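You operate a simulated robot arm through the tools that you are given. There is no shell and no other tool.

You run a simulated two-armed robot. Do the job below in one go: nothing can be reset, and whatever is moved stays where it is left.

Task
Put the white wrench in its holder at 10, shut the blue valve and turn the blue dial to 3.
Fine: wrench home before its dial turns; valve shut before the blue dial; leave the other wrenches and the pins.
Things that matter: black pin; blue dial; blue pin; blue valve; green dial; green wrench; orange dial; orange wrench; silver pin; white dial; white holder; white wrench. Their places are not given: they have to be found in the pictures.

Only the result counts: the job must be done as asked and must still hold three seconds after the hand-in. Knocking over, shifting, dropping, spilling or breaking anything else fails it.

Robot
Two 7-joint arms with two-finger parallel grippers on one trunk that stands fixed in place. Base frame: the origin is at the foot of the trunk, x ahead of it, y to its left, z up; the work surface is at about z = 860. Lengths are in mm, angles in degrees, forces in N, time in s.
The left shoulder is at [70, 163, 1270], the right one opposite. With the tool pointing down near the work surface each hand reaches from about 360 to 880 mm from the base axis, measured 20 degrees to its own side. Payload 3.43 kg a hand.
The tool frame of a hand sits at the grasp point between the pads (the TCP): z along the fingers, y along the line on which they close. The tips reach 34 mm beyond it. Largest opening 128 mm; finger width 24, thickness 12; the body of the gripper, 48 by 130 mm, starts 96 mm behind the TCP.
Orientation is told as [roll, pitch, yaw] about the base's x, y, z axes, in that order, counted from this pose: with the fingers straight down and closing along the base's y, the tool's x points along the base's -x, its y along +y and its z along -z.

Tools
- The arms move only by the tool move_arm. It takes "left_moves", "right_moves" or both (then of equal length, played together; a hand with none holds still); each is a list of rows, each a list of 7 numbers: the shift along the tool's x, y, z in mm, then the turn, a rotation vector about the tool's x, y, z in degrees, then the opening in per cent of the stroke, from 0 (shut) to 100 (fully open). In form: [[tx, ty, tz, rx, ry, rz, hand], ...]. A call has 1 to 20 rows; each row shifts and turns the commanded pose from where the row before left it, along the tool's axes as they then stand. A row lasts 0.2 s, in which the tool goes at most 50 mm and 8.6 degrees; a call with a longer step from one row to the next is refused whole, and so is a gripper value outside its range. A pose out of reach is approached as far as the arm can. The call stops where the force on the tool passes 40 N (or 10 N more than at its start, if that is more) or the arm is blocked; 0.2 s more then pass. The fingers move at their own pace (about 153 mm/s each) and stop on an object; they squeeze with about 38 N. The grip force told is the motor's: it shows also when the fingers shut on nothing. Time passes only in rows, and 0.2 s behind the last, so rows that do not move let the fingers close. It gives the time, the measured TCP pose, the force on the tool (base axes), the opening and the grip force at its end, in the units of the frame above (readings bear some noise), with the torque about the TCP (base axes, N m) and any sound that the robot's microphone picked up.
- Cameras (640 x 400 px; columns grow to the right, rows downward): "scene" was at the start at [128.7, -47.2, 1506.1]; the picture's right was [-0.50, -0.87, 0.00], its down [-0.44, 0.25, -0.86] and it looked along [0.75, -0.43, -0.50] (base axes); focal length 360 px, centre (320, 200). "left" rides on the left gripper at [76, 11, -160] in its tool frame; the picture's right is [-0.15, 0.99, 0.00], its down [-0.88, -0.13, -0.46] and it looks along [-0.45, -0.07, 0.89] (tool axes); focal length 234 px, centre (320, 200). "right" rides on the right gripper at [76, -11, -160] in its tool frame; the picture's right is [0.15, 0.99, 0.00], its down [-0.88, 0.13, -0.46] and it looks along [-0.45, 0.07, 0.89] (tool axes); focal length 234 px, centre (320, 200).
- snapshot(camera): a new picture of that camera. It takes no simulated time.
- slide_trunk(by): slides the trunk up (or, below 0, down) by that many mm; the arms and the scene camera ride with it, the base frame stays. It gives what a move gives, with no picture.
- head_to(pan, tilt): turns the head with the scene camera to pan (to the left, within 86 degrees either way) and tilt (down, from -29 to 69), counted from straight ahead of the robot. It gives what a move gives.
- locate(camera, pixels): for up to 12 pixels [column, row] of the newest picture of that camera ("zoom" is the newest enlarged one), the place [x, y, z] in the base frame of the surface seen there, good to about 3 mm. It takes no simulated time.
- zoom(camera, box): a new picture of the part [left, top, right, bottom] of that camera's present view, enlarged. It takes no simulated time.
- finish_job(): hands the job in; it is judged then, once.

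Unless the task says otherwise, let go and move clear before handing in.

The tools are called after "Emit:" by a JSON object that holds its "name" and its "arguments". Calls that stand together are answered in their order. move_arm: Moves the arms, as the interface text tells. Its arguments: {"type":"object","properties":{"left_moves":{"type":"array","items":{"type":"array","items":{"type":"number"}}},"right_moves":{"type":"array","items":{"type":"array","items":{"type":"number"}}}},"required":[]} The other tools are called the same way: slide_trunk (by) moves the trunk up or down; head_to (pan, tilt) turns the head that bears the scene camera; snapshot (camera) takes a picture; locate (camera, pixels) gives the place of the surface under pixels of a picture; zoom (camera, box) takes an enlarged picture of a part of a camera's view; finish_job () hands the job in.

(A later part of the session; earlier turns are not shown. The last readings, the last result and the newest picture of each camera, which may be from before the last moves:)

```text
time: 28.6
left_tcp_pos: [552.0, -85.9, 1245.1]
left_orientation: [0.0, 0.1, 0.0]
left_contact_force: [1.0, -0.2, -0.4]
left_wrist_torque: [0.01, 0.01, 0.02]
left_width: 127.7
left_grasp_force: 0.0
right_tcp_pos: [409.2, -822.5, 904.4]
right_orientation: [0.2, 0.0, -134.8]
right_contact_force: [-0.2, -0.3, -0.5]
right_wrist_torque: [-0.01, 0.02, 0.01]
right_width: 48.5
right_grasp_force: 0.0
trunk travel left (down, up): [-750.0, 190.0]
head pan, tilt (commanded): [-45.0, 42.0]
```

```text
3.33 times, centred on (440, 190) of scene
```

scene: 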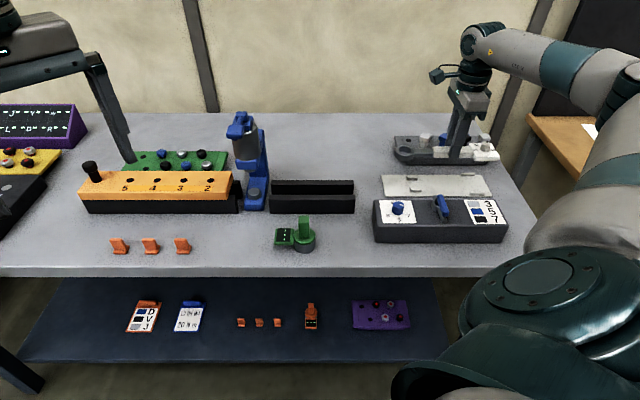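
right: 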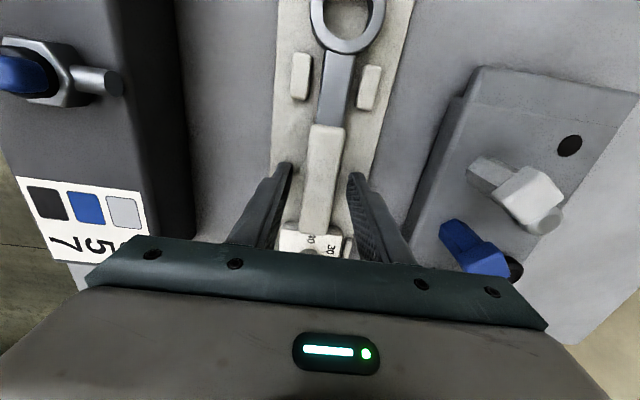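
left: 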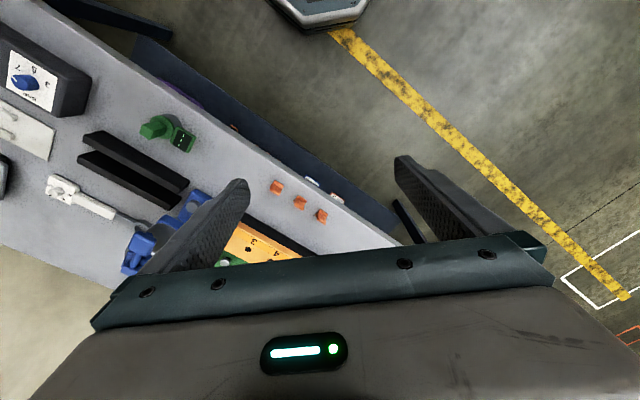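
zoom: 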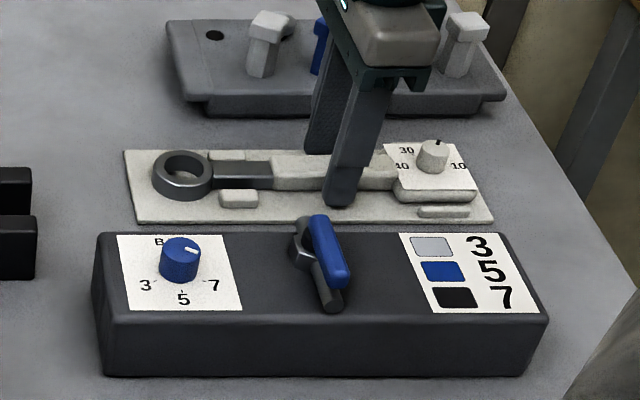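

The wrench lies in the holder between the tabs. I'll rise straight up and look at the dial.

Emit:
{"name": "move_arm", "arguments": {"right_moves": [[0, 0, -15, 0, 0, 0, 38], [0, 0, -35, 0, 0, 0, 38], [0, 0, -45, 0, 0, 0, 38], [20, 0, -30, 0, 0, 0, 38], [30, 0, 0, 0, 0, 0, 38], [0, 0, 0, 0, 0, 0, 38]]}}

Emit:
{"name": "snapshot", "arguments": {"camera": "right"}}

Emit:
{"name": "zoom", "arguments": {"camera": "scene", "box": [380, 150, 510, 240]}}

```text
time: 30.0
left_tcp_pos: [552.5, -85.9, 1244.9]
left_orientation: [0.0, 0.0, 0.0]
left_contact_force: [-0.8, -0.6, 0.5]
left_wrist_torque: [0.01, -0.01, -0.02]
left_width: 127.9
left_grasp_force: 0.0
right_tcp_pos: [444.1, -785.5, 1028.6]
right_orientation: [0.1, 0.1, -134.8]
right_contact_force: [-0.7, 0.7, -0.1]
right_wrist_torque: [0.02, 0.0, 0.01]
right_width: 48.7
right_grasp_force: 0.0
trunk travel left (down, up): [-750.0, 190.0]
head pan, tilt (commanded): [-45.0, 42.0]
```

```text
taken
```

right: 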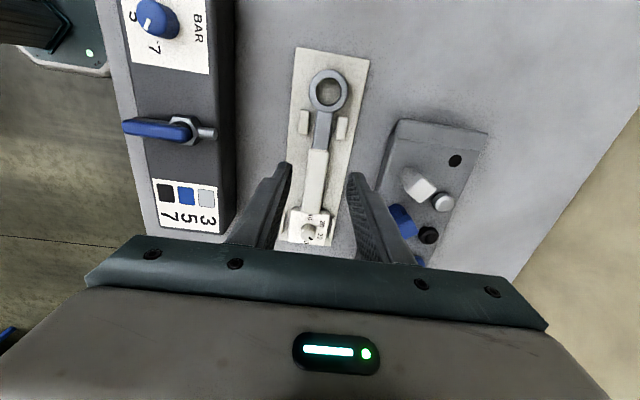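

```text
4.44 times, centred on (445, 195) of scene
```

zoom: 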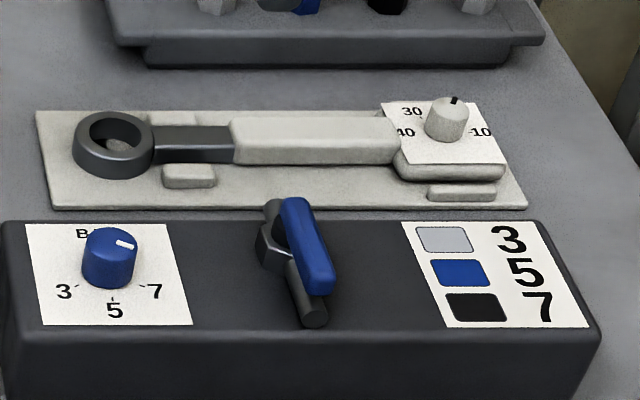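

The wrench is home and stays put. I'll zoom on its dial to read the pointer and label positions.

Emit:
{"name": "zoom", "arguments": {"camera": "right", "box": [270, 180, 350, 250]}}

Emit:
{"name": "zoom", "arguments": {"camera": "scene", "box": [455, 160, 505, 195]}}

```text
5.71 times, centred on (310, 215) of right
```

zoom: 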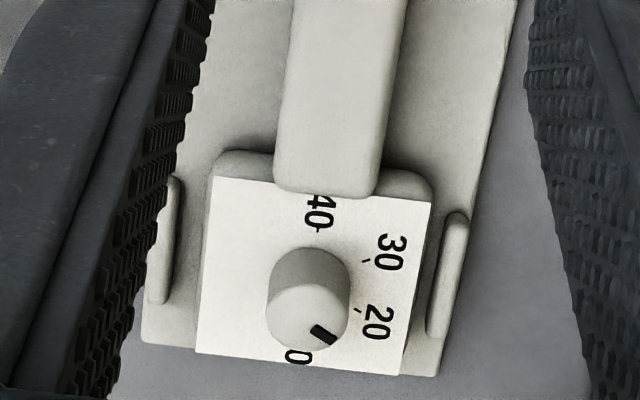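

```text
11.43 times, centred on (480, 178) of scene
```

zoom: 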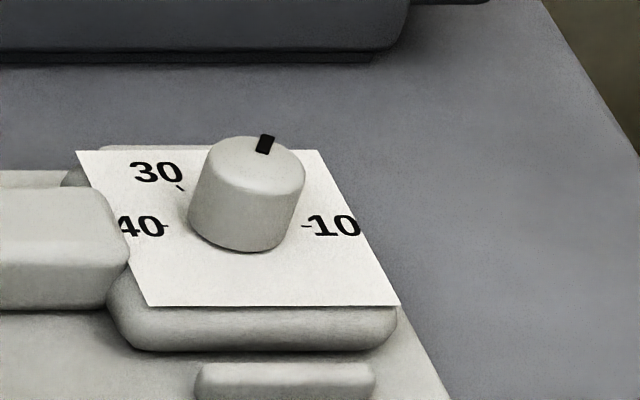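

The ticks are spaced 60° apart, with 40 on the ring side and 10 on the outer end, and the pointer is at about 20 (60°), so it needs 60° clockwise. I'll turn the hand to yaw -75° first and move over the knob near (353,-880).

Emit:
{"name": "move_arm", "arguments": {"right_moves": [[0, 0, 0, 0, 0, -7.5, 38], [0, 0, 0, 0, 0, -7.5, 38], [0, 0, 0, 0, 0, -7.5, 38], [0, 0, 0, 0, 0, -7.5, 38], [0, 0, 0, 0, 0, -7.5, 38], [0, 0, 0, 0, 0, -7.5, 38], [0, 0, 0, 0, 0, -7.5, 38], [0, 0, 0, 0, 0, -7.5, 38], [-16.85, -28, 12, 0, 0, 0, 38], [-16.85, -28, 15, 0, 0, 0, 38], [-16.85, -28, 15, 0, 0, 0, 38], [-16.85, -28.2, 15, 0, 0, 0, 38], [0, 0, 0, 0, 0, 0, 38]]}}

Emit:
{"name": "snapshot", "arguments": {"camera": "right"}}

Emit:
{"name": "zoom", "arguments": {"camera": "right", "box": [250, 100, 390, 250]}}

```text
time: 32.8
left_tcp_pos: [551.3, -85.1, 1244.4]
left_orientation: [0.1, 0.0, -0.1]
left_contact_force: [-0.3, 0.0, 0.0]
left_wrist_torque: [-0.01, 0.01, -0.02]
left_width: 127.9
left_grasp_force: 0.1
right_tcp_pos: [353.1, -881.9, 971.7]
right_orientation: [-0.1, -0.1, -74.7]
right_contact_force: [-0.1, 1.0, -0.5]
right_wrist_torque: [0.02, 0.0, -0.01]
right_width: 48.3
right_grasp_force: 0.0
trunk travel left (down, up): [-750.0, 190.0]
head pan, tilt (commanded): [-45.0, 42.0]
```

```text
taken
```

right: 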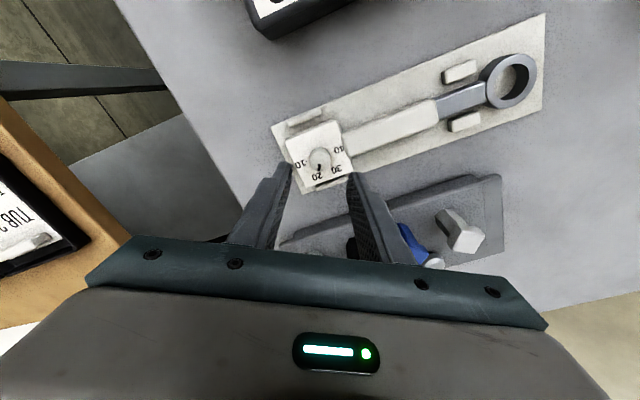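

```text
2.67 times, centred on (320, 175) of right
```

zoom: 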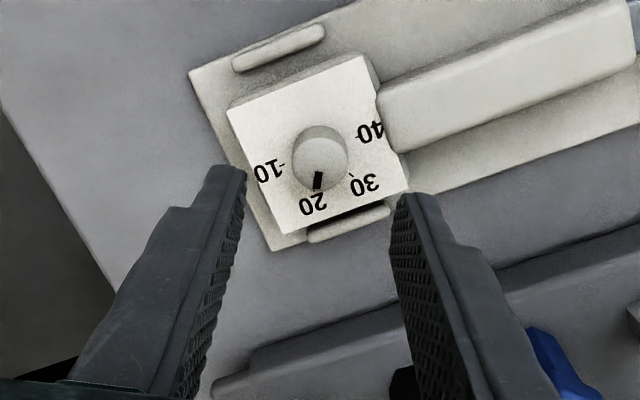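

The knob sits right under the TCP (expected (319.5,163) in the picture). I'll zoom in more to confirm the centring and read the pointer.

Emit:
{"name": "zoom", "arguments": {"camera": "right", "box": [285, 130, 355, 195]}}

Emit:
{"name": "locate", "arguments": {"camera": "zoom", "pixels": [[318, 205], [310, 230], [318, 180], [250, 250], [420, 200], [300, 130]]}}

```text
6.15 times, centred on (320, 162) of right
```

zoom: 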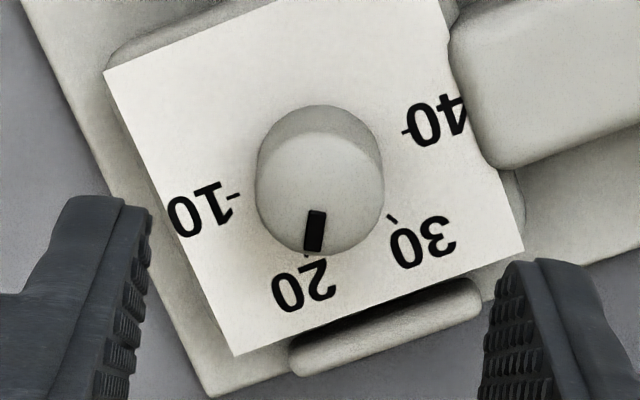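

```text
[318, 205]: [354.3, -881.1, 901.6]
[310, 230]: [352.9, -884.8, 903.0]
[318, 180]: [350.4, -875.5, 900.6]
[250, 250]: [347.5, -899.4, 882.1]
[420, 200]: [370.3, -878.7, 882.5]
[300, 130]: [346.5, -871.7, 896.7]
```

The pointer is exactly on the 20 tick and needs 60° clockwise to reach 10. The knob top is centred within about 2 mm, so I'll narrow the fingers and descend with tips at z≈890, clear of the handle.

Emit:
{"name": "move_arm", "arguments": {"right_moves": [[2, 0, 0, 0, 0, 0, 28], [0, 0, 20, 0, 0, 0, 28], [0, 0, 18, 0, 0, 0, 28], [0, 0, 9.5, 0, 0, 0, 28], [0, 0, 0, 0, 0, 0, 28]]}}

Emit:
{"name": "snapshot", "arguments": {"camera": "right"}}

Emit:
{"name": "zoom", "arguments": {"camera": "scene", "box": [420, 130, 520, 210]}}

```text
time: 34.0
left_tcp_pos: [552.2, -84.9, 1244.9]
left_orientation: [0.1, 0.0, -0.1]
left_contact_force: [0.6, 0.0, 0.3]
left_wrist_torque: [-0.01, -0.02, 0.01]
left_width: 128.0
left_grasp_force: 0.1
right_tcp_pos: [353.0, -880.7, 924.3]
right_orientation: [0.0, -0.2, -74.8]
right_contact_force: [-0.1, 0.4, 0.3]
right_wrist_torque: [-0.02, 0.01, 0.0]
right_width: 35.6
right_grasp_force: 0.1
trunk travel left (down, up): [-750.0, 190.0]
head pan, tilt (commanded): [-45.0, 42.0]
```

```text
taken
```

right: 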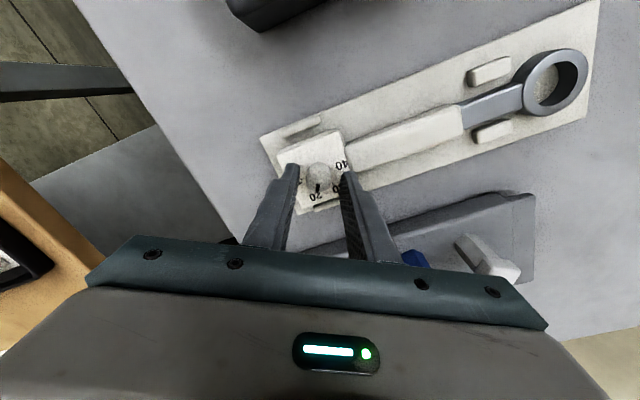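

```text
5.00 times, centred on (470, 170) of scene
```

zoom: 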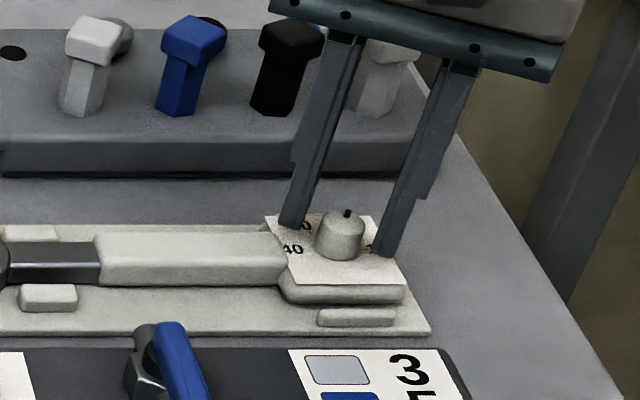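

The fingers straddle the knob with tips above the dial face. A quick close-up to check centring before closing.

Emit:
{"name": "zoom", "arguments": {"camera": "right", "box": [280, 140, 360, 210]}}

```text
5.71 times, centred on (320, 175) of right
```

zoom: 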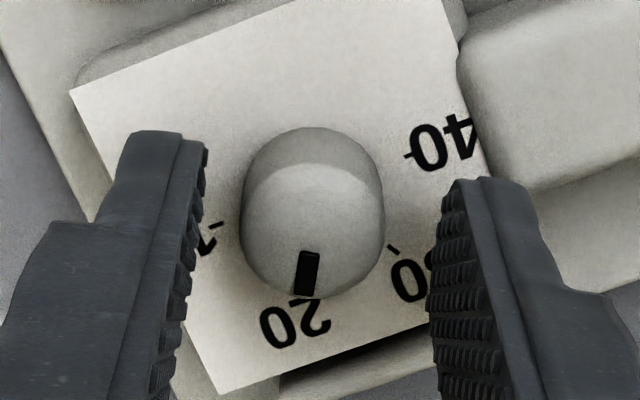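

The knob is centred between the fingers. I'll close on it.

Emit:
{"name": "move_arm", "arguments": {"right_moves": [[0, 0, 0, 0, 0, 0, 20], [0, 0, 0, 0, 0, 0, 15], [0, 0, 0, 0, 0, 0, 10], [0, 0, 0, 0, 0, 0, 5], [0, 0, 0, 0, 0, 0, 5]]}}

Emit:
{"name": "zoom", "arguments": {"camera": "right", "box": [280, 140, 360, 210]}}

```text
time: 35.2
left_tcp_pos: [551.3, -85.3, 1244.0]
left_orientation: [-0.1, 0.0, 0.1]
left_contact_force: [1.1, 0.5, -0.4]
left_wrist_torque: [-0.01, -0.01, 0.04]
left_width: 127.8
left_grasp_force: 0.0
right_tcp_pos: [352.4, -881.2, 924.0]
right_orientation: [0.0, -0.1, -74.8]
right_contact_force: [-1.8, -0.7, 0.0]
right_wrist_torque: [-0.04, 0.04, -0.04]
right_width: 20.2
right_grasp_force: 38.5
trunk travel left (down, up): [-750.0, 190.0]
head pan, tilt (commanded): [-45.0, 42.0]
```

```text
5.71 times, centred on (320, 175) of right
```

zoom: 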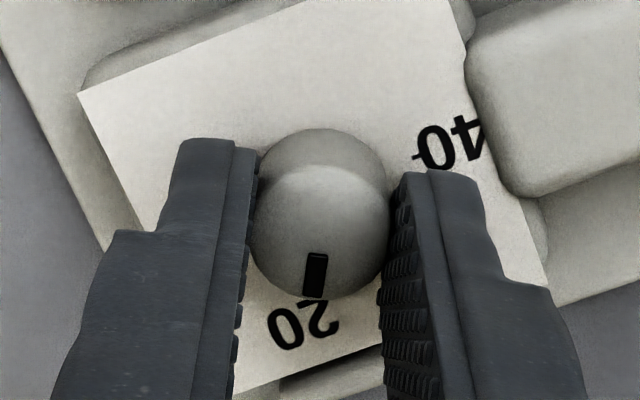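

Gripped at 20.2 mm. I'll turn clockwise 30° first (positive rz) and check that only the knob turns.

Emit:
{"name": "move_arm", "arguments": {"right_moves": [[0, 0, 0, 0, 0, 3, 5], [0, 0, 0, 0, 0, 3, 5], [0, 0, 0, 0, 0, 3, 5], [0, 0, 0, 0, 0, 3, 5], [0, 0, 0, 0, 0, 3, 5], [0, 0, 0, 0, 0, 3, 5], [0, 0, 0, 0, 0, 3, 5], [0, 0, 0, 0, 0, 3, 5], [0, 0, 0, 0, 0, 3, 5], [0, 0, 0, 0, 0, 3, 5], [0, 0, 0, 0, 0, 0, 5]]}}

Emit:
{"name": "snapshot", "arguments": {"camera": "right"}}

Emit:
{"name": "zoom", "arguments": {"camera": "right", "box": [280, 140, 360, 210]}}

Emit:
{"name": "zoom", "arguments": {"camera": "scene", "box": [380, 150, 510, 240]}}

```text
time: 37.6
left_tcp_pos: [552.1, -85.4, 1245.0]
left_orientation: [-0.1, 0.1, 0.0]
left_contact_force: [0.2, -0.5, 0.4]
left_wrist_torque: [-0.01, 0.03, -0.01]
left_width: 127.8
left_grasp_force: 0.0
right_tcp_pos: [352.6, -879.2, 924.8]
right_orientation: [0.1, -0.1, -104.8]
right_contact_force: [0.2, 0.8, 0.3]
right_wrist_torque: [-0.01, -0.07, 0.01]
right_width: 20.4
right_grasp_force: 38.3
trunk travel left (down, up): [-750.0, 190.0]
head pan, tilt (commanded): [-45.0, 42.0]
```

```text
taken
```

right: 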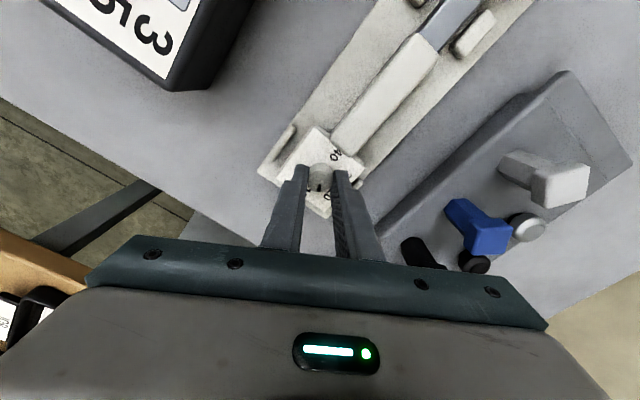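

```text
5.71 times, centred on (320, 175) of right
```

zoom: 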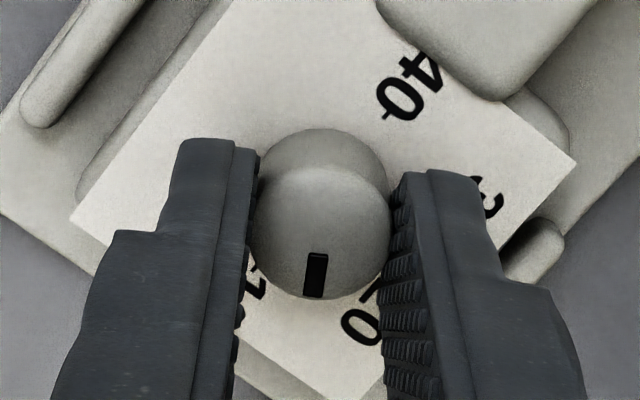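

```text
4.44 times, centred on (445, 195) of scene
```

zoom: 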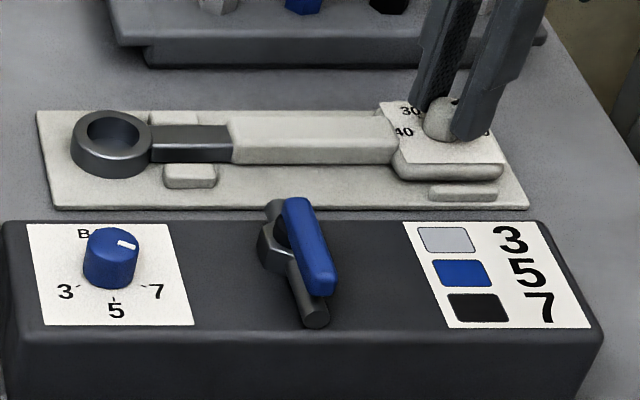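

The knob turned with the hand while the wrench stayed still. I'll turn the remaining 30° clockwise.

Emit:
{"name": "move_arm", "arguments": {"right_moves": [[0, 0, 0, 0, 0, 3, 5], [0, 0, 0, 0, 0, 3, 5], [0, 0, 0, 0, 0, 3, 5], [0, 0, 0, 0, 0, 3, 5], [0, 0, 0, 0, 0, 3, 5], [0, 0, 0, 0, 0, 3, 5], [0, 0, 0, 0, 0, 3, 5], [0, 0, 0, 0, 0, 3, 5], [0, 0, 0, 0, 0, 3, 5], [0, 0, 0, 0, 0, 3, 5], [0, 0, 0, 0, 0, 0, 5]]}}

Emit:
{"name": "zoom", "arguments": {"camera": "right", "box": [280, 140, 360, 210]}}

Emit:
{"name": "zoom", "arguments": {"camera": "scene", "box": [380, 150, 510, 240]}}

```text
time: 40.0
left_tcp_pos: [553.3, -85.2, 1245.3]
left_orientation: [0.0, -0.1, 0.0]
left_contact_force: [0.5, 0.5, -1.4]
left_wrist_torque: [-0.01, -0.01, -0.02]
left_width: 128.1
left_grasp_force: 0.1
right_tcp_pos: [353.3, -881.2, 924.4]
right_orientation: [0.2, 0.0, -134.8]
right_contact_force: [0.9, -1.4, 1.4]
right_wrist_torque: [0.04, -0.05, 0.0]
right_width: 20.7
right_grasp_force: 37.6
trunk travel left (down, up): [-750.0, 190.0]
head pan, tilt (commanded): [-45.0, 42.0]
```

```text
5.71 times, centred on (320, 175) of right
```

zoom: 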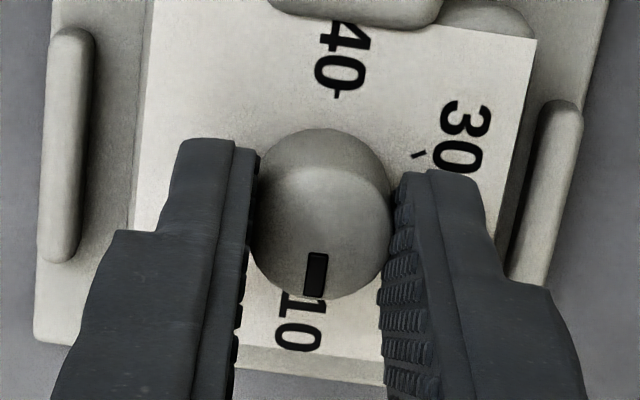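

```text
4.44 times, centred on (445, 195) of scene
```

zoom: 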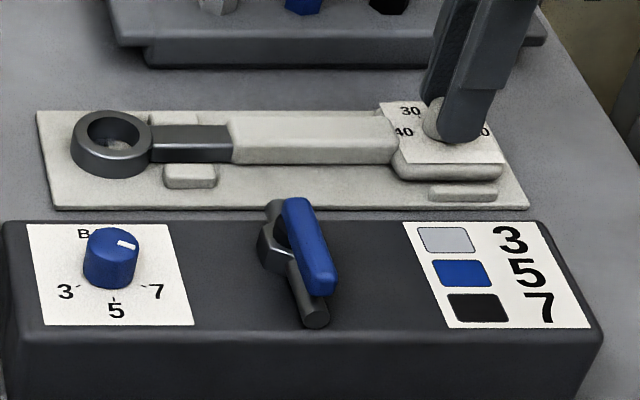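

The pointer now lies on the 40–10 line pointing at 10. I'll release and rise clear.

Emit:
{"name": "move_arm", "arguments": {"right_moves": [[0, 0, 0, 0, 0, 0, 20], [0, 0, 0, 0, 0, 0, 28], [0, 0, 0, 0, 0, 0, 28], [0, 0, -15, 0, 0, 0, 28], [0, 0, -35, 0, 0, 0, 28], [0, 0, -45, 0, 0, 0, 28], [25, 0, -20, 0, 0, 0, 28], [25, 0, 0, 0, 0, 0, 28], [0, 0, 0, 0, 0, 0, 28]]}}

Emit:
{"name": "snapshot", "arguments": {"camera": "right"}}

Emit:
{"name": "zoom", "arguments": {"camera": "right", "box": [260, 100, 360, 250]}}

Emit:
{"name": "zoom", "arguments": {"camera": "scene", "box": [455, 160, 505, 195]}}

Emit:
{"name": "zoom", "arguments": {"camera": "scene", "box": [370, 180, 510, 250]}}

```text
time: 42.0
left_tcp_pos: [552.6, -84.9, 1244.5]
left_orientation: [0.0, 0.0, 0.0]
left_contact_force: [-0.5, -0.4, 0.3]
left_wrist_torque: [0.01, 0.0, -0.02]
left_width: 128.3
left_grasp_force: 0.0
right_tcp_pos: [389.8, -842.3, 1041.0]
right_orientation: [0.1, 0.0, -134.7]
right_contact_force: [0.1, -0.3, 0.8]
right_wrist_torque: [0.03, -0.03, -0.02]
right_width: 35.6
right_grasp_force: 0.0
trunk travel left (down, up): [-750.0, 190.0]
head pan, tilt (commanded): [-45.0, 42.0]
```

```text
taken
```

right: 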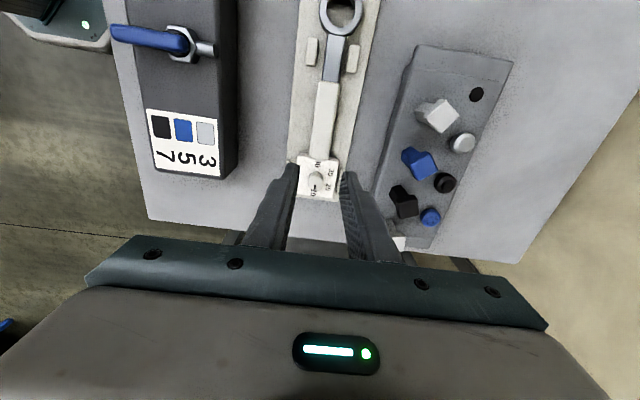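

```text
2.67 times, centred on (310, 175) of right
```

zoom: 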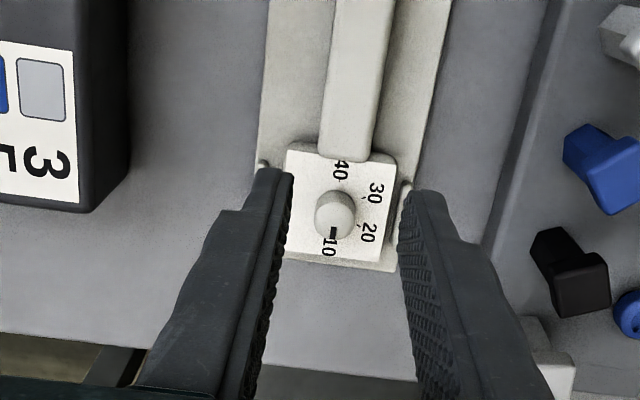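

```text
11.43 times, centred on (480, 178) of scene
```

zoom: 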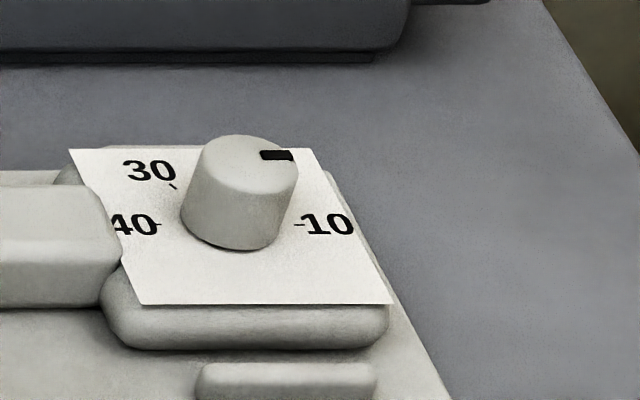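

```text
4.57 times, centred on (440, 215) of scene
```

zoom: 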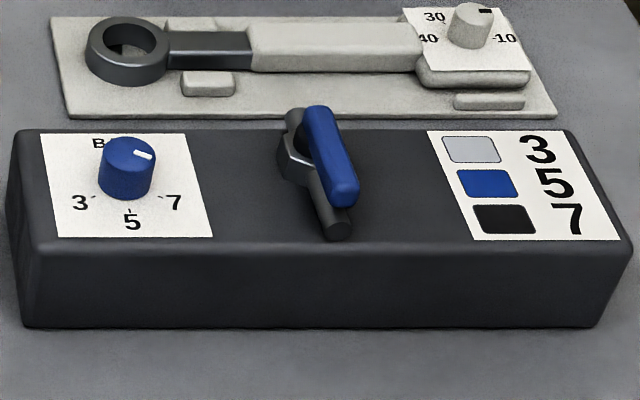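

The wrench dial reads 10 and the wrench is home. Now the valve: its lever lies along the pipe (open), so I'll look closer to see the pivot and possible stops.

Emit:
{"name": "zoom", "arguments": {"camera": "right", "box": [90, 0, 250, 100]}}

Emit:
{"name": "zoom", "arguments": {"camera": "scene", "box": [415, 185, 475, 235]}}

Emit:
{"name": "locate", "arguments": {"camera": "scene", "pixels": [[436, 202], [438, 207], [441, 213], [443, 218], [446, 226], [444, 234], [433, 216], [438, 236], [397, 208], [401, 206], [420, 215], [470, 215]]}}

```text
4.00 times, centred on (170, 50) of right
```

zoom: 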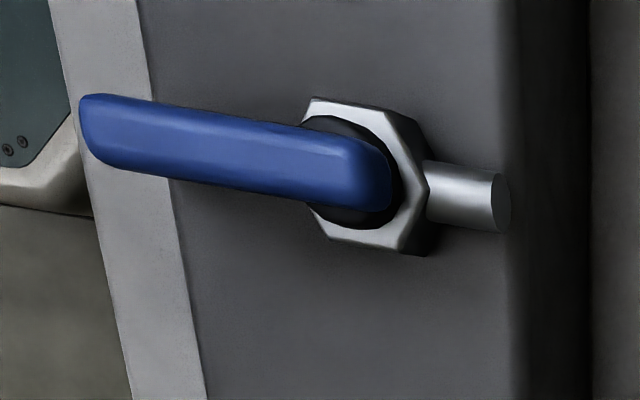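

```text
8.00 times, centred on (445, 210) of scene
```

zoom: 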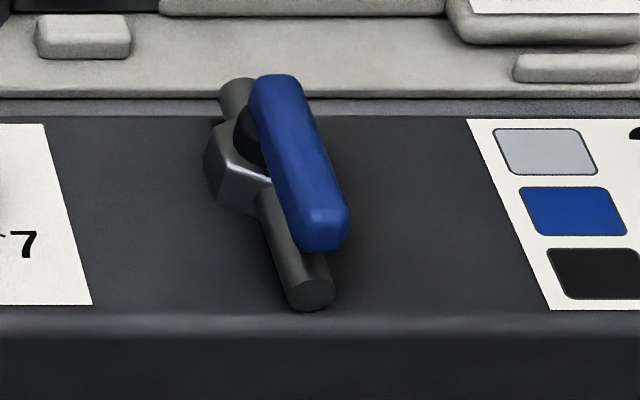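

```text
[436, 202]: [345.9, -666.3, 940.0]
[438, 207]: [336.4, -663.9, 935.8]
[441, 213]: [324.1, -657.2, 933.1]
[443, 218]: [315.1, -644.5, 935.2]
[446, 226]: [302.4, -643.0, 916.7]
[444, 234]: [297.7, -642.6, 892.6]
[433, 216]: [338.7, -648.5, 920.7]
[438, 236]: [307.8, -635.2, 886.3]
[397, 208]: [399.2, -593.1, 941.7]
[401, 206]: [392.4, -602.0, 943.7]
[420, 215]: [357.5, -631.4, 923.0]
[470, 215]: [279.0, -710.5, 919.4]
```

The lever's pivot is near (349,-678) and its tip near (309,-641), with the pipe running beneath it. I'll measure the heights of lever, pipe and box top more finely.

Emit:
{"name": "zoom", "arguments": {"camera": "scene", "box": [415, 185, 475, 235]}}

Emit:
{"name": "locate", "arguments": {"camera": "zoom", "pixels": [[275, 90], [290, 140], [308, 190], [322, 220], [325, 238], [285, 240], [295, 270], [312, 292], [240, 90], [232, 165], [180, 250], [400, 250]]}}

Emit:
{"name": "zoom", "arguments": {"camera": "right", "box": [90, 0, 250, 100]}}

Emit:
{"name": "locate", "arguments": {"camera": "zoom", "pixels": [[355, 175], [250, 150], [150, 130], [100, 120], [465, 195], [370, 235], [340, 110], [300, 300], [450, 100], [300, 180]]}}

```text
8.00 times, centred on (445, 210) of scene
```

zoom: 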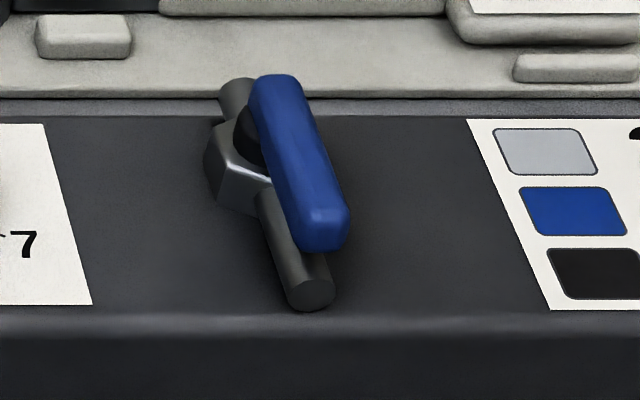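

```text
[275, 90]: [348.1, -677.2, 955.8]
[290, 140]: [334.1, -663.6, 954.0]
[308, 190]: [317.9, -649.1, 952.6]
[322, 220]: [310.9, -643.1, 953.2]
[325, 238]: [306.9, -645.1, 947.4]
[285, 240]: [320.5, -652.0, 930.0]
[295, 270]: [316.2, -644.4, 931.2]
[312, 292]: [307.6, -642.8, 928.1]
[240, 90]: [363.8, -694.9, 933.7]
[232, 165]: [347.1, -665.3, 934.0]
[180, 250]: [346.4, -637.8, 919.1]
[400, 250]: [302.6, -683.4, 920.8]
```

```text
4.00 times, centred on (170, 50) of right
```

zoom: 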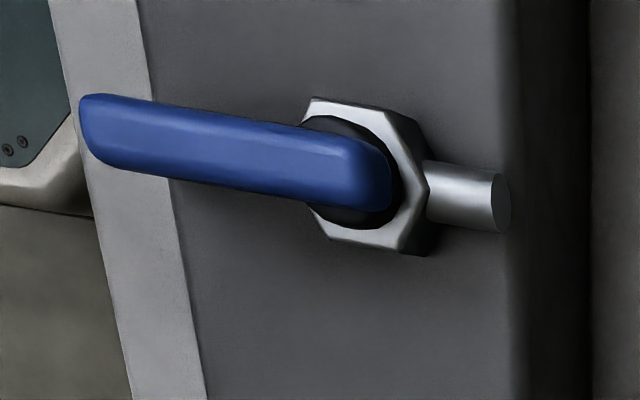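

```text
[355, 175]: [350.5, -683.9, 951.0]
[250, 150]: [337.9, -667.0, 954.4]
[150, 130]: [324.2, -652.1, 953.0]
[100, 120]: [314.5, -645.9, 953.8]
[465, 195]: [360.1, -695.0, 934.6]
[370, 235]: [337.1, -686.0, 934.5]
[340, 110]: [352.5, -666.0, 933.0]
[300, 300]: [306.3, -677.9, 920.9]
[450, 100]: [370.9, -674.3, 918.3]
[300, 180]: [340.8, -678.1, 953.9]
```

Lever top is z≈954, pipe and hex tops ≈934, box top ≈919.5, so I'll grip the lever sides with tips at about 938. I'll yaw to -45° and move over the lever.

Emit:
{"name": "move_arm", "arguments": {"right_moves": [[0, 0, 0, 0, 0, -8.15, 28], [0, 0, 0, 0, 0, -8.15, 28], [0, 0, 0, 0, 0, -8.15, 28], [0, 0, 0, 0, 0, -8.15, 28], [0, 0, 0, 0, 0, -8.15, 28], [0, 0, 0, 0, 0, -8.15, 28], [0, 0, 0, 0, 0, -8.15, 28], [0, 0, 0, 0, 0, -8.15, 28], [0, 0, 0, 0, 0, -8.15, 28], [0, 0, 0, 0, 0, -8.15, 28], [0, 0, 0, 0, 0, -8.2, 28], [37.2, 17.2, 0, 0, 0, 0, 28], [37.2, 17.2, 0, 0, 0, 0, 28], [37.2, 17.2, 0, 0, 0, 0, 28], [37.2, 17.2, 0, 0, 0, 0, 28], [37.2, 17.2, 0, 0, 0, 0, 28], [0, 0, 0, 0, 0, 0, 28]]}}

Emit:
{"name": "snapshot", "arguments": {"camera": "right"}}

Emit:
{"name": "snapshot", "arguments": {"camera": "scene"}}

```text
time: 45.6
left_tcp_pos: [552.6, -86.7, 1245.7]
left_orientation: [0.0, -0.1, 0.0]
left_contact_force: [0.7, -0.3, -0.4]
left_wrist_torque: [0.02, 0.02, -0.03]
left_width: 128.3
left_grasp_force: 0.1
right_tcp_pos: [317.1, -652.9, 1036.5]
right_orientation: [0.0, 0.0, -45.1]
right_contact_force: [-0.2, 0.4, -0.1]
right_wrist_torque: [0.04, 0.02, -0.01]
right_width: 35.6
right_grasp_force: 0.1
trunk travel left (down, up): [-750.0, 190.0]
head pan, tilt (commanded): [-45.0, 42.0]
```

```text
taken
```

right: 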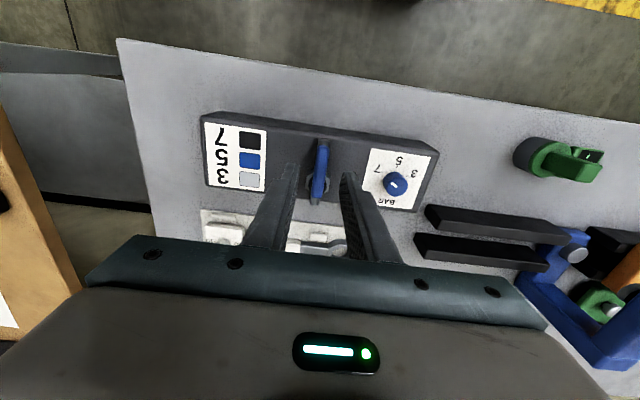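

```text
taken
```

scene: 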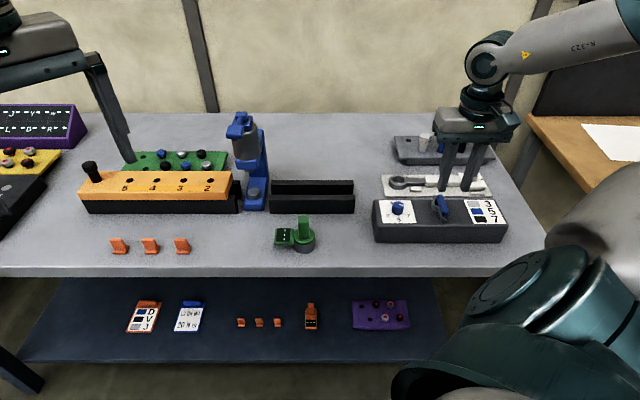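

The lever at (321,170) lies nearly under the TCP. I'll zoom for exact alignment.

Emit:
{"name": "zoom", "arguments": {"camera": "right", "box": [270, 110, 370, 215]}}

Emit:
{"name": "zoom", "arguments": {"camera": "right", "box": [350, 130, 450, 220]}}

```text
3.81 times, centred on (320, 162) of right
```

zoom: 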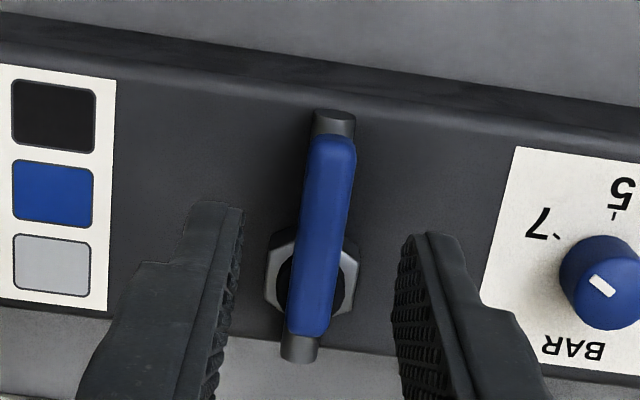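

```text
4.44 times, centred on (400, 175) of right
```

zoom: 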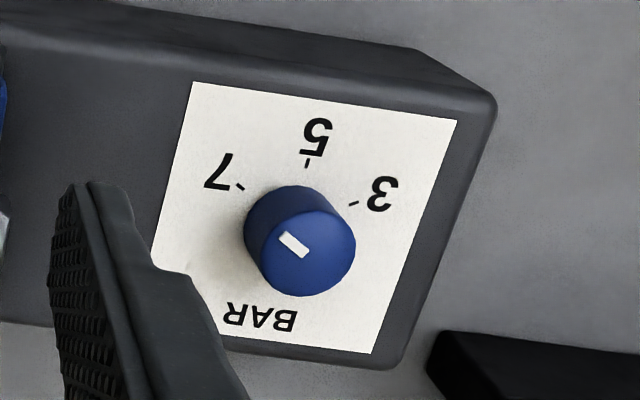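

The lever is 2.5 mm toward tool +y, with its pivot about 34 mm behind the TCP. I'll correct and descend to TCP z≈972.5, then close on the lever.

Emit:
{"name": "move_arm", "arguments": {"right_moves": [[0, 2.5, 15, 0, 0, 0, 28], [0, 0, 20, 0, 0, 0, 28], [0, 0, 20, 0, 0, 0, 28], [0, 0, 9, 0, 0, 0, 28], [0, 0, 0, 0, 0, 0, 28]]}}

Emit:
{"name": "snapshot", "arguments": {"camera": "right"}}

Emit:
{"name": "zoom", "arguments": {"camera": "scene", "box": [400, 170, 500, 250]}}

```text
time: 46.8
left_tcp_pos: [551.6, -84.6, 1244.7]
left_orientation: [0.0, 0.0, 0.0]
left_contact_force: [0.6, 0.6, -0.4]
left_wrist_torque: [-0.01, 0.04, 0.01]
left_width: 128.0
left_grasp_force: 0.1
right_tcp_pos: [319.9, -649.5, 974.3]
right_orientation: [-0.1, -0.1, -45.0]
right_contact_force: [0.7, 0.4, -0.4]
right_wrist_torque: [0.0, 0.01, -0.05]
right_width: 35.7
right_grasp_force: 0.1
trunk travel left (down, up): [-750.0, 190.0]
head pan, tilt (commanded): [-45.0, 42.0]
```

```text
taken
```

right: 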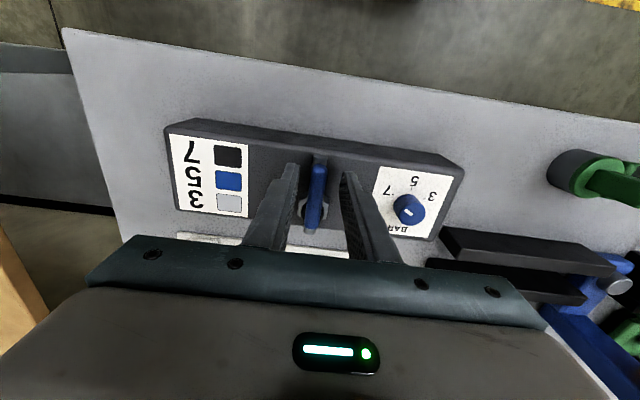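

```text
5.00 times, centred on (450, 210) of scene
```

zoom: 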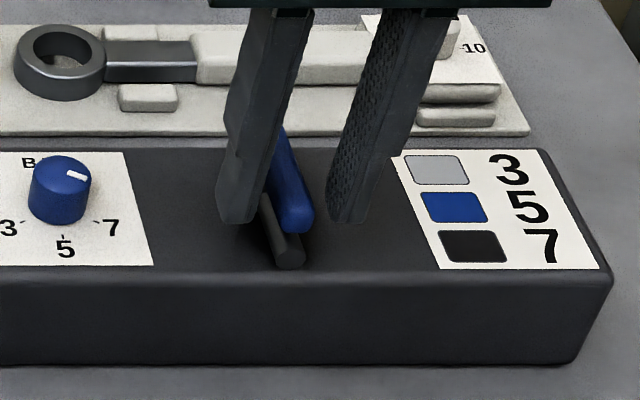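

The fingers straddle the lever with tips at lever height. I'll close on it.

Emit:
{"name": "move_arm", "arguments": {"right_moves": [[0, 0, 1, 0, 0, 0, 20], [0, 0, 0, 0, 0, 0, 12], [0, 0, 0, 0, 0, 0, 6], [0, 0, 0, 0, 0, 0, 3], [0, 0, 0, 0, 0, 0, 3]]}}

Emit:
{"name": "zoom", "arguments": {"camera": "right", "box": [260, 110, 380, 240]}}

```text
time: 48.0
left_tcp_pos: [551.3, -86.4, 1244.0]
left_orientation: [0.0, 0.0, 0.0]
left_contact_force: [0.4, -0.4, 0.3]
left_wrist_torque: [-0.02, 0.02, 0.0]
left_width: 128.0
left_grasp_force: 0.1
right_tcp_pos: [318.3, -650.6, 973.3]
right_orientation: [-0.1, -0.2, -45.2]
right_contact_force: [-5.8, -6.3, 2.7]
right_wrist_torque: [0.03, 0.33, -0.16]
right_width: 13.5
right_grasp_force: 45.0
trunk travel left (down, up): [-750.0, 190.0]
head pan, tilt (commanded): [-45.0, 42.0]
```

```text
3.08 times, centred on (320, 175) of right
```

zoom: 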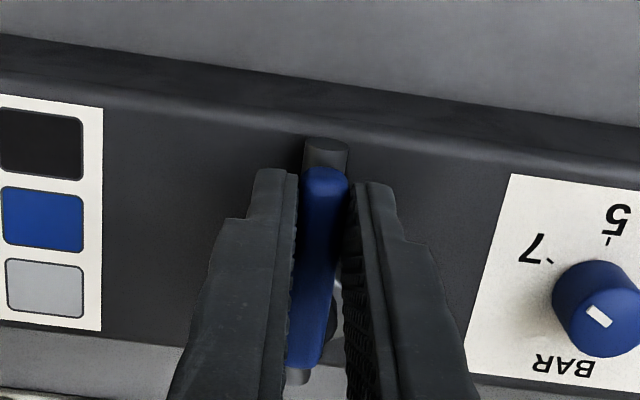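

Gripped at 13.5 mm. I'll try turning clockwise about the pivot by 10° first and watch the force.

Emit:
{"name": "move_arm", "arguments": {"right_moves": [[-0.1, 1.8, 0, 0, 0, 3, 3], [-0.1, 1.8, 0, 0, 0, 3, 3], [-0.1, 1.8, 0, 0, 0, 3, 3], [0, 0, 0, 0, 0, 0, 3]]}}

Emit:
{"name": "zoom", "arguments": {"camera": "right", "box": [260, 110, 380, 240]}}

```text
time: 49.0
left_tcp_pos: [548.0, -87.8, 1246.6]
left_orientation: [0.1, -0.2, 0.1]
left_contact_force: [0.5, -0.3, 0.4]
left_wrist_torque: [0.0, 0.02, 0.02]
left_width: 127.9
left_grasp_force: 0.1
right_tcp_pos: [320.1, -650.3, 972.4]
right_orientation: [-0.1, -0.2, -54.2]
right_contact_force: [-24.3, -26.8, 9.4]
right_wrist_torque: [-0.04, 0.73, 1.11]
right_width: 16.5
right_grasp_force: 45.2
trunk travel left (down, up): [-750.0, 190.0]
head pan, tilt (commanded): [-45.0, 42.0]
```

```text
3.08 times, centred on (320, 175) of right
```

zoom: 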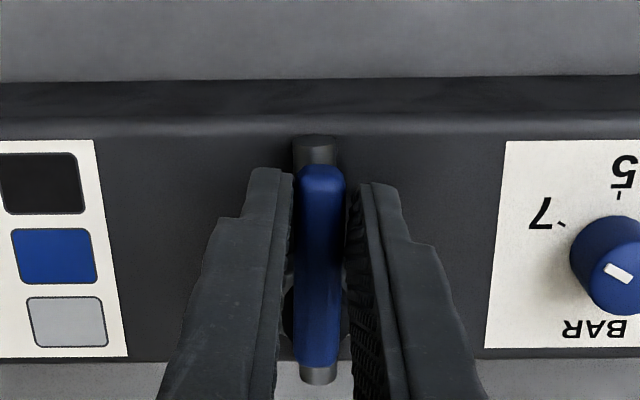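

The lever didn't budge clockwise (36 N, stop reached), so that's the wrong way. I'll turn back and test counterclockwise by 10°.

Emit:
{"name": "move_arm", "arguments": {"right_moves": [[-0.1, -1.8, 0, 0, 0, -3, 3], [-0.1, -1.8, 0, 0, 0, -3, 3], [-0.1, -1.8, 0, 0, 0, -3, 3], [0, -0.8, 0, 0, 0, 0, 3], [0, 0, 0, 0, 0, 0, 3]]}}

Emit:
{"name": "move_arm", "arguments": {"right_moves": [[-0.05, -1.8, 0, 0, 0, -3, 3], [-0.05, -1.8, 0, 0, 0, -3, 3], [-0.05, -1.8, 0, 0, 0, -3, 3], [0, 0, 0, 0, 0, 0, 3]]}}

Emit:
{"name": "zoom", "arguments": {"camera": "right", "box": [260, 110, 380, 240]}}

```text
time: 50.2
left_tcp_pos: [550.7, -85.7, 1245.6]
left_orientation: [0.1, -0.1, -0.1]
left_contact_force: [0.8, 1.1, 0.7]
left_wrist_torque: [-0.01, 0.01, 0.02]
left_width: 128.1
left_grasp_force: 0.1
right_tcp_pos: [319.1, -651.5, 973.3]
right_orientation: [0.1, 0.0, -45.0]
right_contact_force: [-13.3, -7.3, -0.1]
right_wrist_torque: [0.23, 0.7, -0.35]
right_width: 14.1
right_grasp_force: 45.2
trunk travel left (down, up): [-750.0, 190.0]
head pan, tilt (commanded): [-45.0, 42.0]
```

```text
time: 51.2
left_tcp_pos: [551.7, -86.0, 1245.7]
left_orientation: [0.0, -0.1, 0.0]
left_contact_force: [0.0, 0.5, -0.6]
left_wrist_torque: [0.04, 0.0, -0.01]
left_width: 128.0
left_grasp_force: 0.0
right_tcp_pos: [315.1, -653.9, 973.2]
right_orientation: [0.0, 0.0, -36.0]
right_contact_force: [-13.9, 6.2, -11.7]
right_wrist_torque: [-0.25, -0.12, -0.09]
right_width: 14.0
right_grasp_force: 45.2
trunk travel left (down, up): [-750.0, 190.0]
head pan, tilt (commanded): [-45.0, 42.0]
```

```text
3.08 times, centred on (320, 175) of right
```

zoom: 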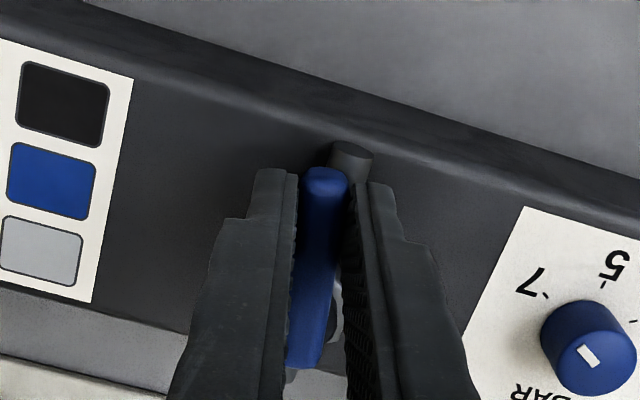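

Counterclockwise works: the lever now leaves the pipe line. I'll continue in steps of 20°.

Emit:
{"name": "move_arm", "arguments": {"right_moves": [[0.4, -2.5, 0, 0, 0, -4, 3], [-0.09, -2.5, 0, 0, 0, -4, 3], [-0.09, -2.5, 0, 0, 0, -4, 3], [-0.09, -2.5, 0, 0, 0, -4, 3], [-0.09, -2.5, 0, 0, 0, -4, 3], [0, 0, 0, 0, 0, 0, 3]]}}

Emit:
{"name": "zoom", "arguments": {"camera": "right", "box": [260, 110, 380, 240]}}

```text
time: 52.6
left_tcp_pos: [551.8, -85.9, 1244.6]
left_orientation: [0.1, 0.0, 0.0]
left_contact_force: [0.1, 0.6, 0.0]
left_wrist_torque: [0.0, 0.04, 0.02]
left_width: 128.1
left_grasp_force: 0.0
right_tcp_pos: [309.4, -666.0, 972.9]
right_orientation: [0.1, -0.1, -16.0]
right_contact_force: [-9.2, 5.8, -12.2]
right_wrist_torque: [0.47, 1.32, 0.13]
right_width: 13.6
right_grasp_force: 45.4
trunk travel left (down, up): [-750.0, 190.0]
head pan, tilt (commanded): [-45.0, 42.0]
```

```text
3.08 times, centred on (320, 175) of right
```

zoom: 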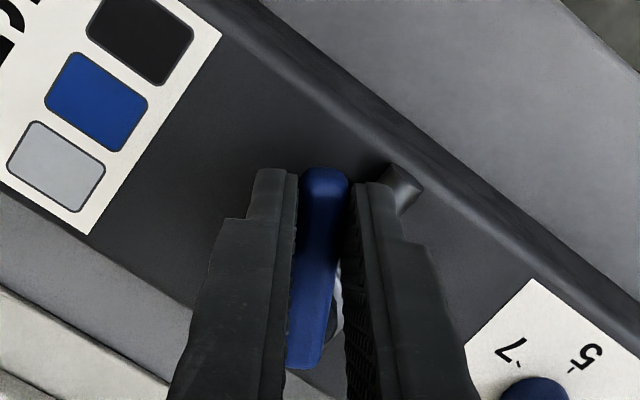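

The lever follows nicely (now about 29°). I'll continue another 20°.

Emit:
{"name": "move_arm", "arguments": {"right_moves": [[-0.09, -2.5, 0, 0, 0, -4, 3], [-0.09, -2.5, 0, 0, 0, -4, 3], [-0.09, -2.5, 0, 0, 0, -4, 3], [-0.09, -2.5, 0, 0, 0, -4, 3], [-0.09, -2.5, 0, 0, 0, -4, 3], [0, 0, 0, 0, 0, 0, 3]]}}

Emit:
{"name": "zoom", "arguments": {"camera": "right", "box": [260, 110, 380, 240]}}

```text
time: 54.0
left_tcp_pos: [555.5, -86.2, 1243.4]
left_orientation: [0.2, 0.1, 0.0]
left_contact_force: [0.9, 0.7, 0.3]
left_wrist_torque: [0.02, -0.01, 0.01]
left_width: 127.6
left_grasp_force: 0.1
right_tcp_pos: [307.4, -674.0, 972.6]
right_orientation: [0.3, 0.0, -5.4]
right_contact_force: [7.9, 1.5, -16.7]
right_wrist_torque: [-0.27, -0.41, 0.06]
right_width: 13.7
right_grasp_force: 45.6
right hand out of reach, approached as far as the arm can: row 3, 4, 5
trunk travel left (down, up): [-750.0, 190.0]
head pan, tilt (commanded): [-45.0, 42.0]
```

```text
3.08 times, centred on (320, 175) of right
```

zoom: 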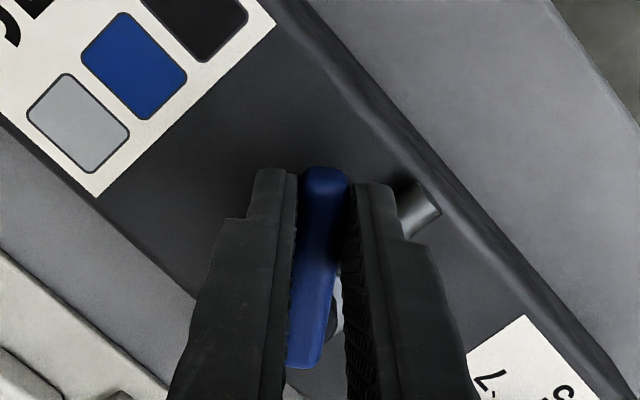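

The wrist yaw limit is reached at about -5° with the lever at roughly 40°. I'll let go, rise, and see whether I can regrip with the hand turned half round (yaw about -185°).

Emit:
{"name": "move_arm", "arguments": {"right_moves": [[0, 0, 0, 0, 0, 0, 15], [0, 0, 0, 0, 0, 0, 28], [0, 0, 0, 0, 0, 0, 28], [0, 0, -15, 0, 0, 0, 28], [0, 0, -30, 0, 0, 0, 28], [0, 0, -30, 0, 0, 0, 28], [0, 0, 0, 0, 0, 0, 28]]}}

Emit:
{"name": "snapshot", "arguments": {"camera": "right"}}

Emit:
{"name": "zoom", "arguments": {"camera": "right", "box": [240, 90, 400, 240]}}

Emit:
{"name": "zoom", "arguments": {"camera": "scene", "box": [370, 160, 510, 250]}}

```text
time: 55.6
left_tcp_pos: [553.3, -84.6, 1244.2]
left_orientation: [0.0, 0.0, 0.0]
left_contact_force: [0.8, 0.9, -1.0]
left_wrist_torque: [-0.04, -0.05, 0.02]
left_width: 128.1
left_grasp_force: 0.0
right_tcp_pos: [305.1, -675.1, 1049.0]
right_orientation: [0.2, 0.0, -5.2]
right_contact_force: [0.3, -0.5, -0.2]
right_wrist_torque: [0.0, 0.03, 0.01]
right_width: 35.7
right_grasp_force: 0.0
trunk travel left (down, up): [-750.0, 190.0]
head pan, tilt (commanded): [-45.0, 42.0]
```

```text
taken
```

right: 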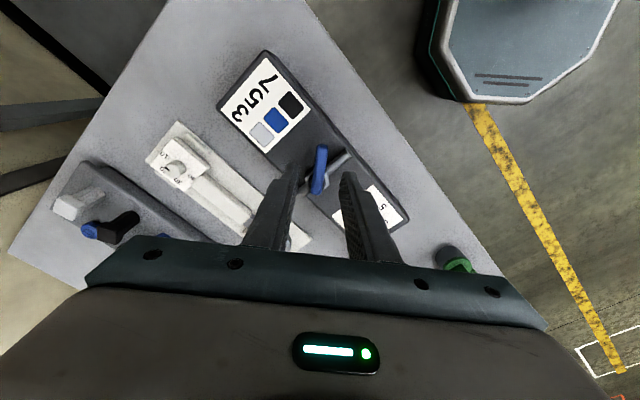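

```text
2.67 times, centred on (320, 165) of right
```

zoom: 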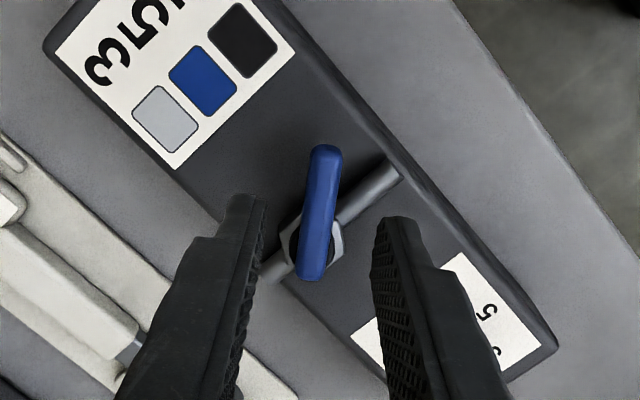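

```text
4.44 times, centred on (440, 205) of scene
```

zoom: 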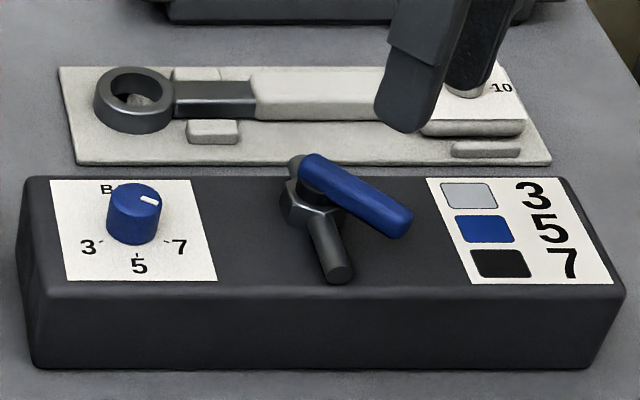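

The lever is at about 40° and stayed there. I'll rotate the free hand clockwise half a turn to test reaching yaw about -185°.

Emit:
{"name": "move_arm", "arguments": {"right_moves": [[0, 0, 0, 0, 0, 8.5, 28], [0, 0, 0, 0, 0, 8.5, 28], [0, 0, 0, 0, 0, 8.5, 28], [0, 0, 0, 0, 0, 8.5, 28], [0, 0, 0, 0, 0, 8.5, 28], [0, 0, 0, 0, 0, 8.5, 28], [0, 0, 0, 0, 0, 8.5, 28], [0, 0, 0, 0, 0, 8.5, 28], [0, 0, 0, 0, 0, 8.5, 28], [0, 0, 0, 0, 0, 8.5, 28], [0, 0, 0, 0, 0, 8.5, 28], [0, 0, 0, 0, 0, 8.5, 28], [0, 0, 0, 0, 0, 8.5, 28], [0, 0, 0, 0, 0, 8.5, 28], [0, 0, 0, 0, 0, 8.5, 28], [0, 0, 0, 0, 0, 8.5, 28], [0, 0, 0, 0, 0, 8.5, 28], [0, 0, 0, 0, 0, 8.5, 28], [0, 0, 0, 0, 0, 8.5, 28], [0, 0, 0, 0, 0, 8.5, 28]]}}

```text
time: 59.8
left_tcp_pos: [553.0, -84.3, 1245.1]
left_orientation: [0.1, 0.0, 0.1]
left_contact_force: [0.1, 0.6, -0.6]
left_wrist_torque: [-0.02, -0.01, 0.0]
left_width: 128.3
left_grasp_force: 0.1
right_tcp_pos: [306.6, -674.5, 1050.5]
right_orientation: [-0.3, 0.1, -175.4]
right_contact_force: [-0.3, 0.1, -0.1]
right_wrist_torque: [-0.01, -0.02, -0.01]
right_width: 35.6
right_grasp_force: 0.1
trunk travel left (down, up): [-750.0, 190.0]
head pan, tilt (commanded): [-45.0, 42.0]
```

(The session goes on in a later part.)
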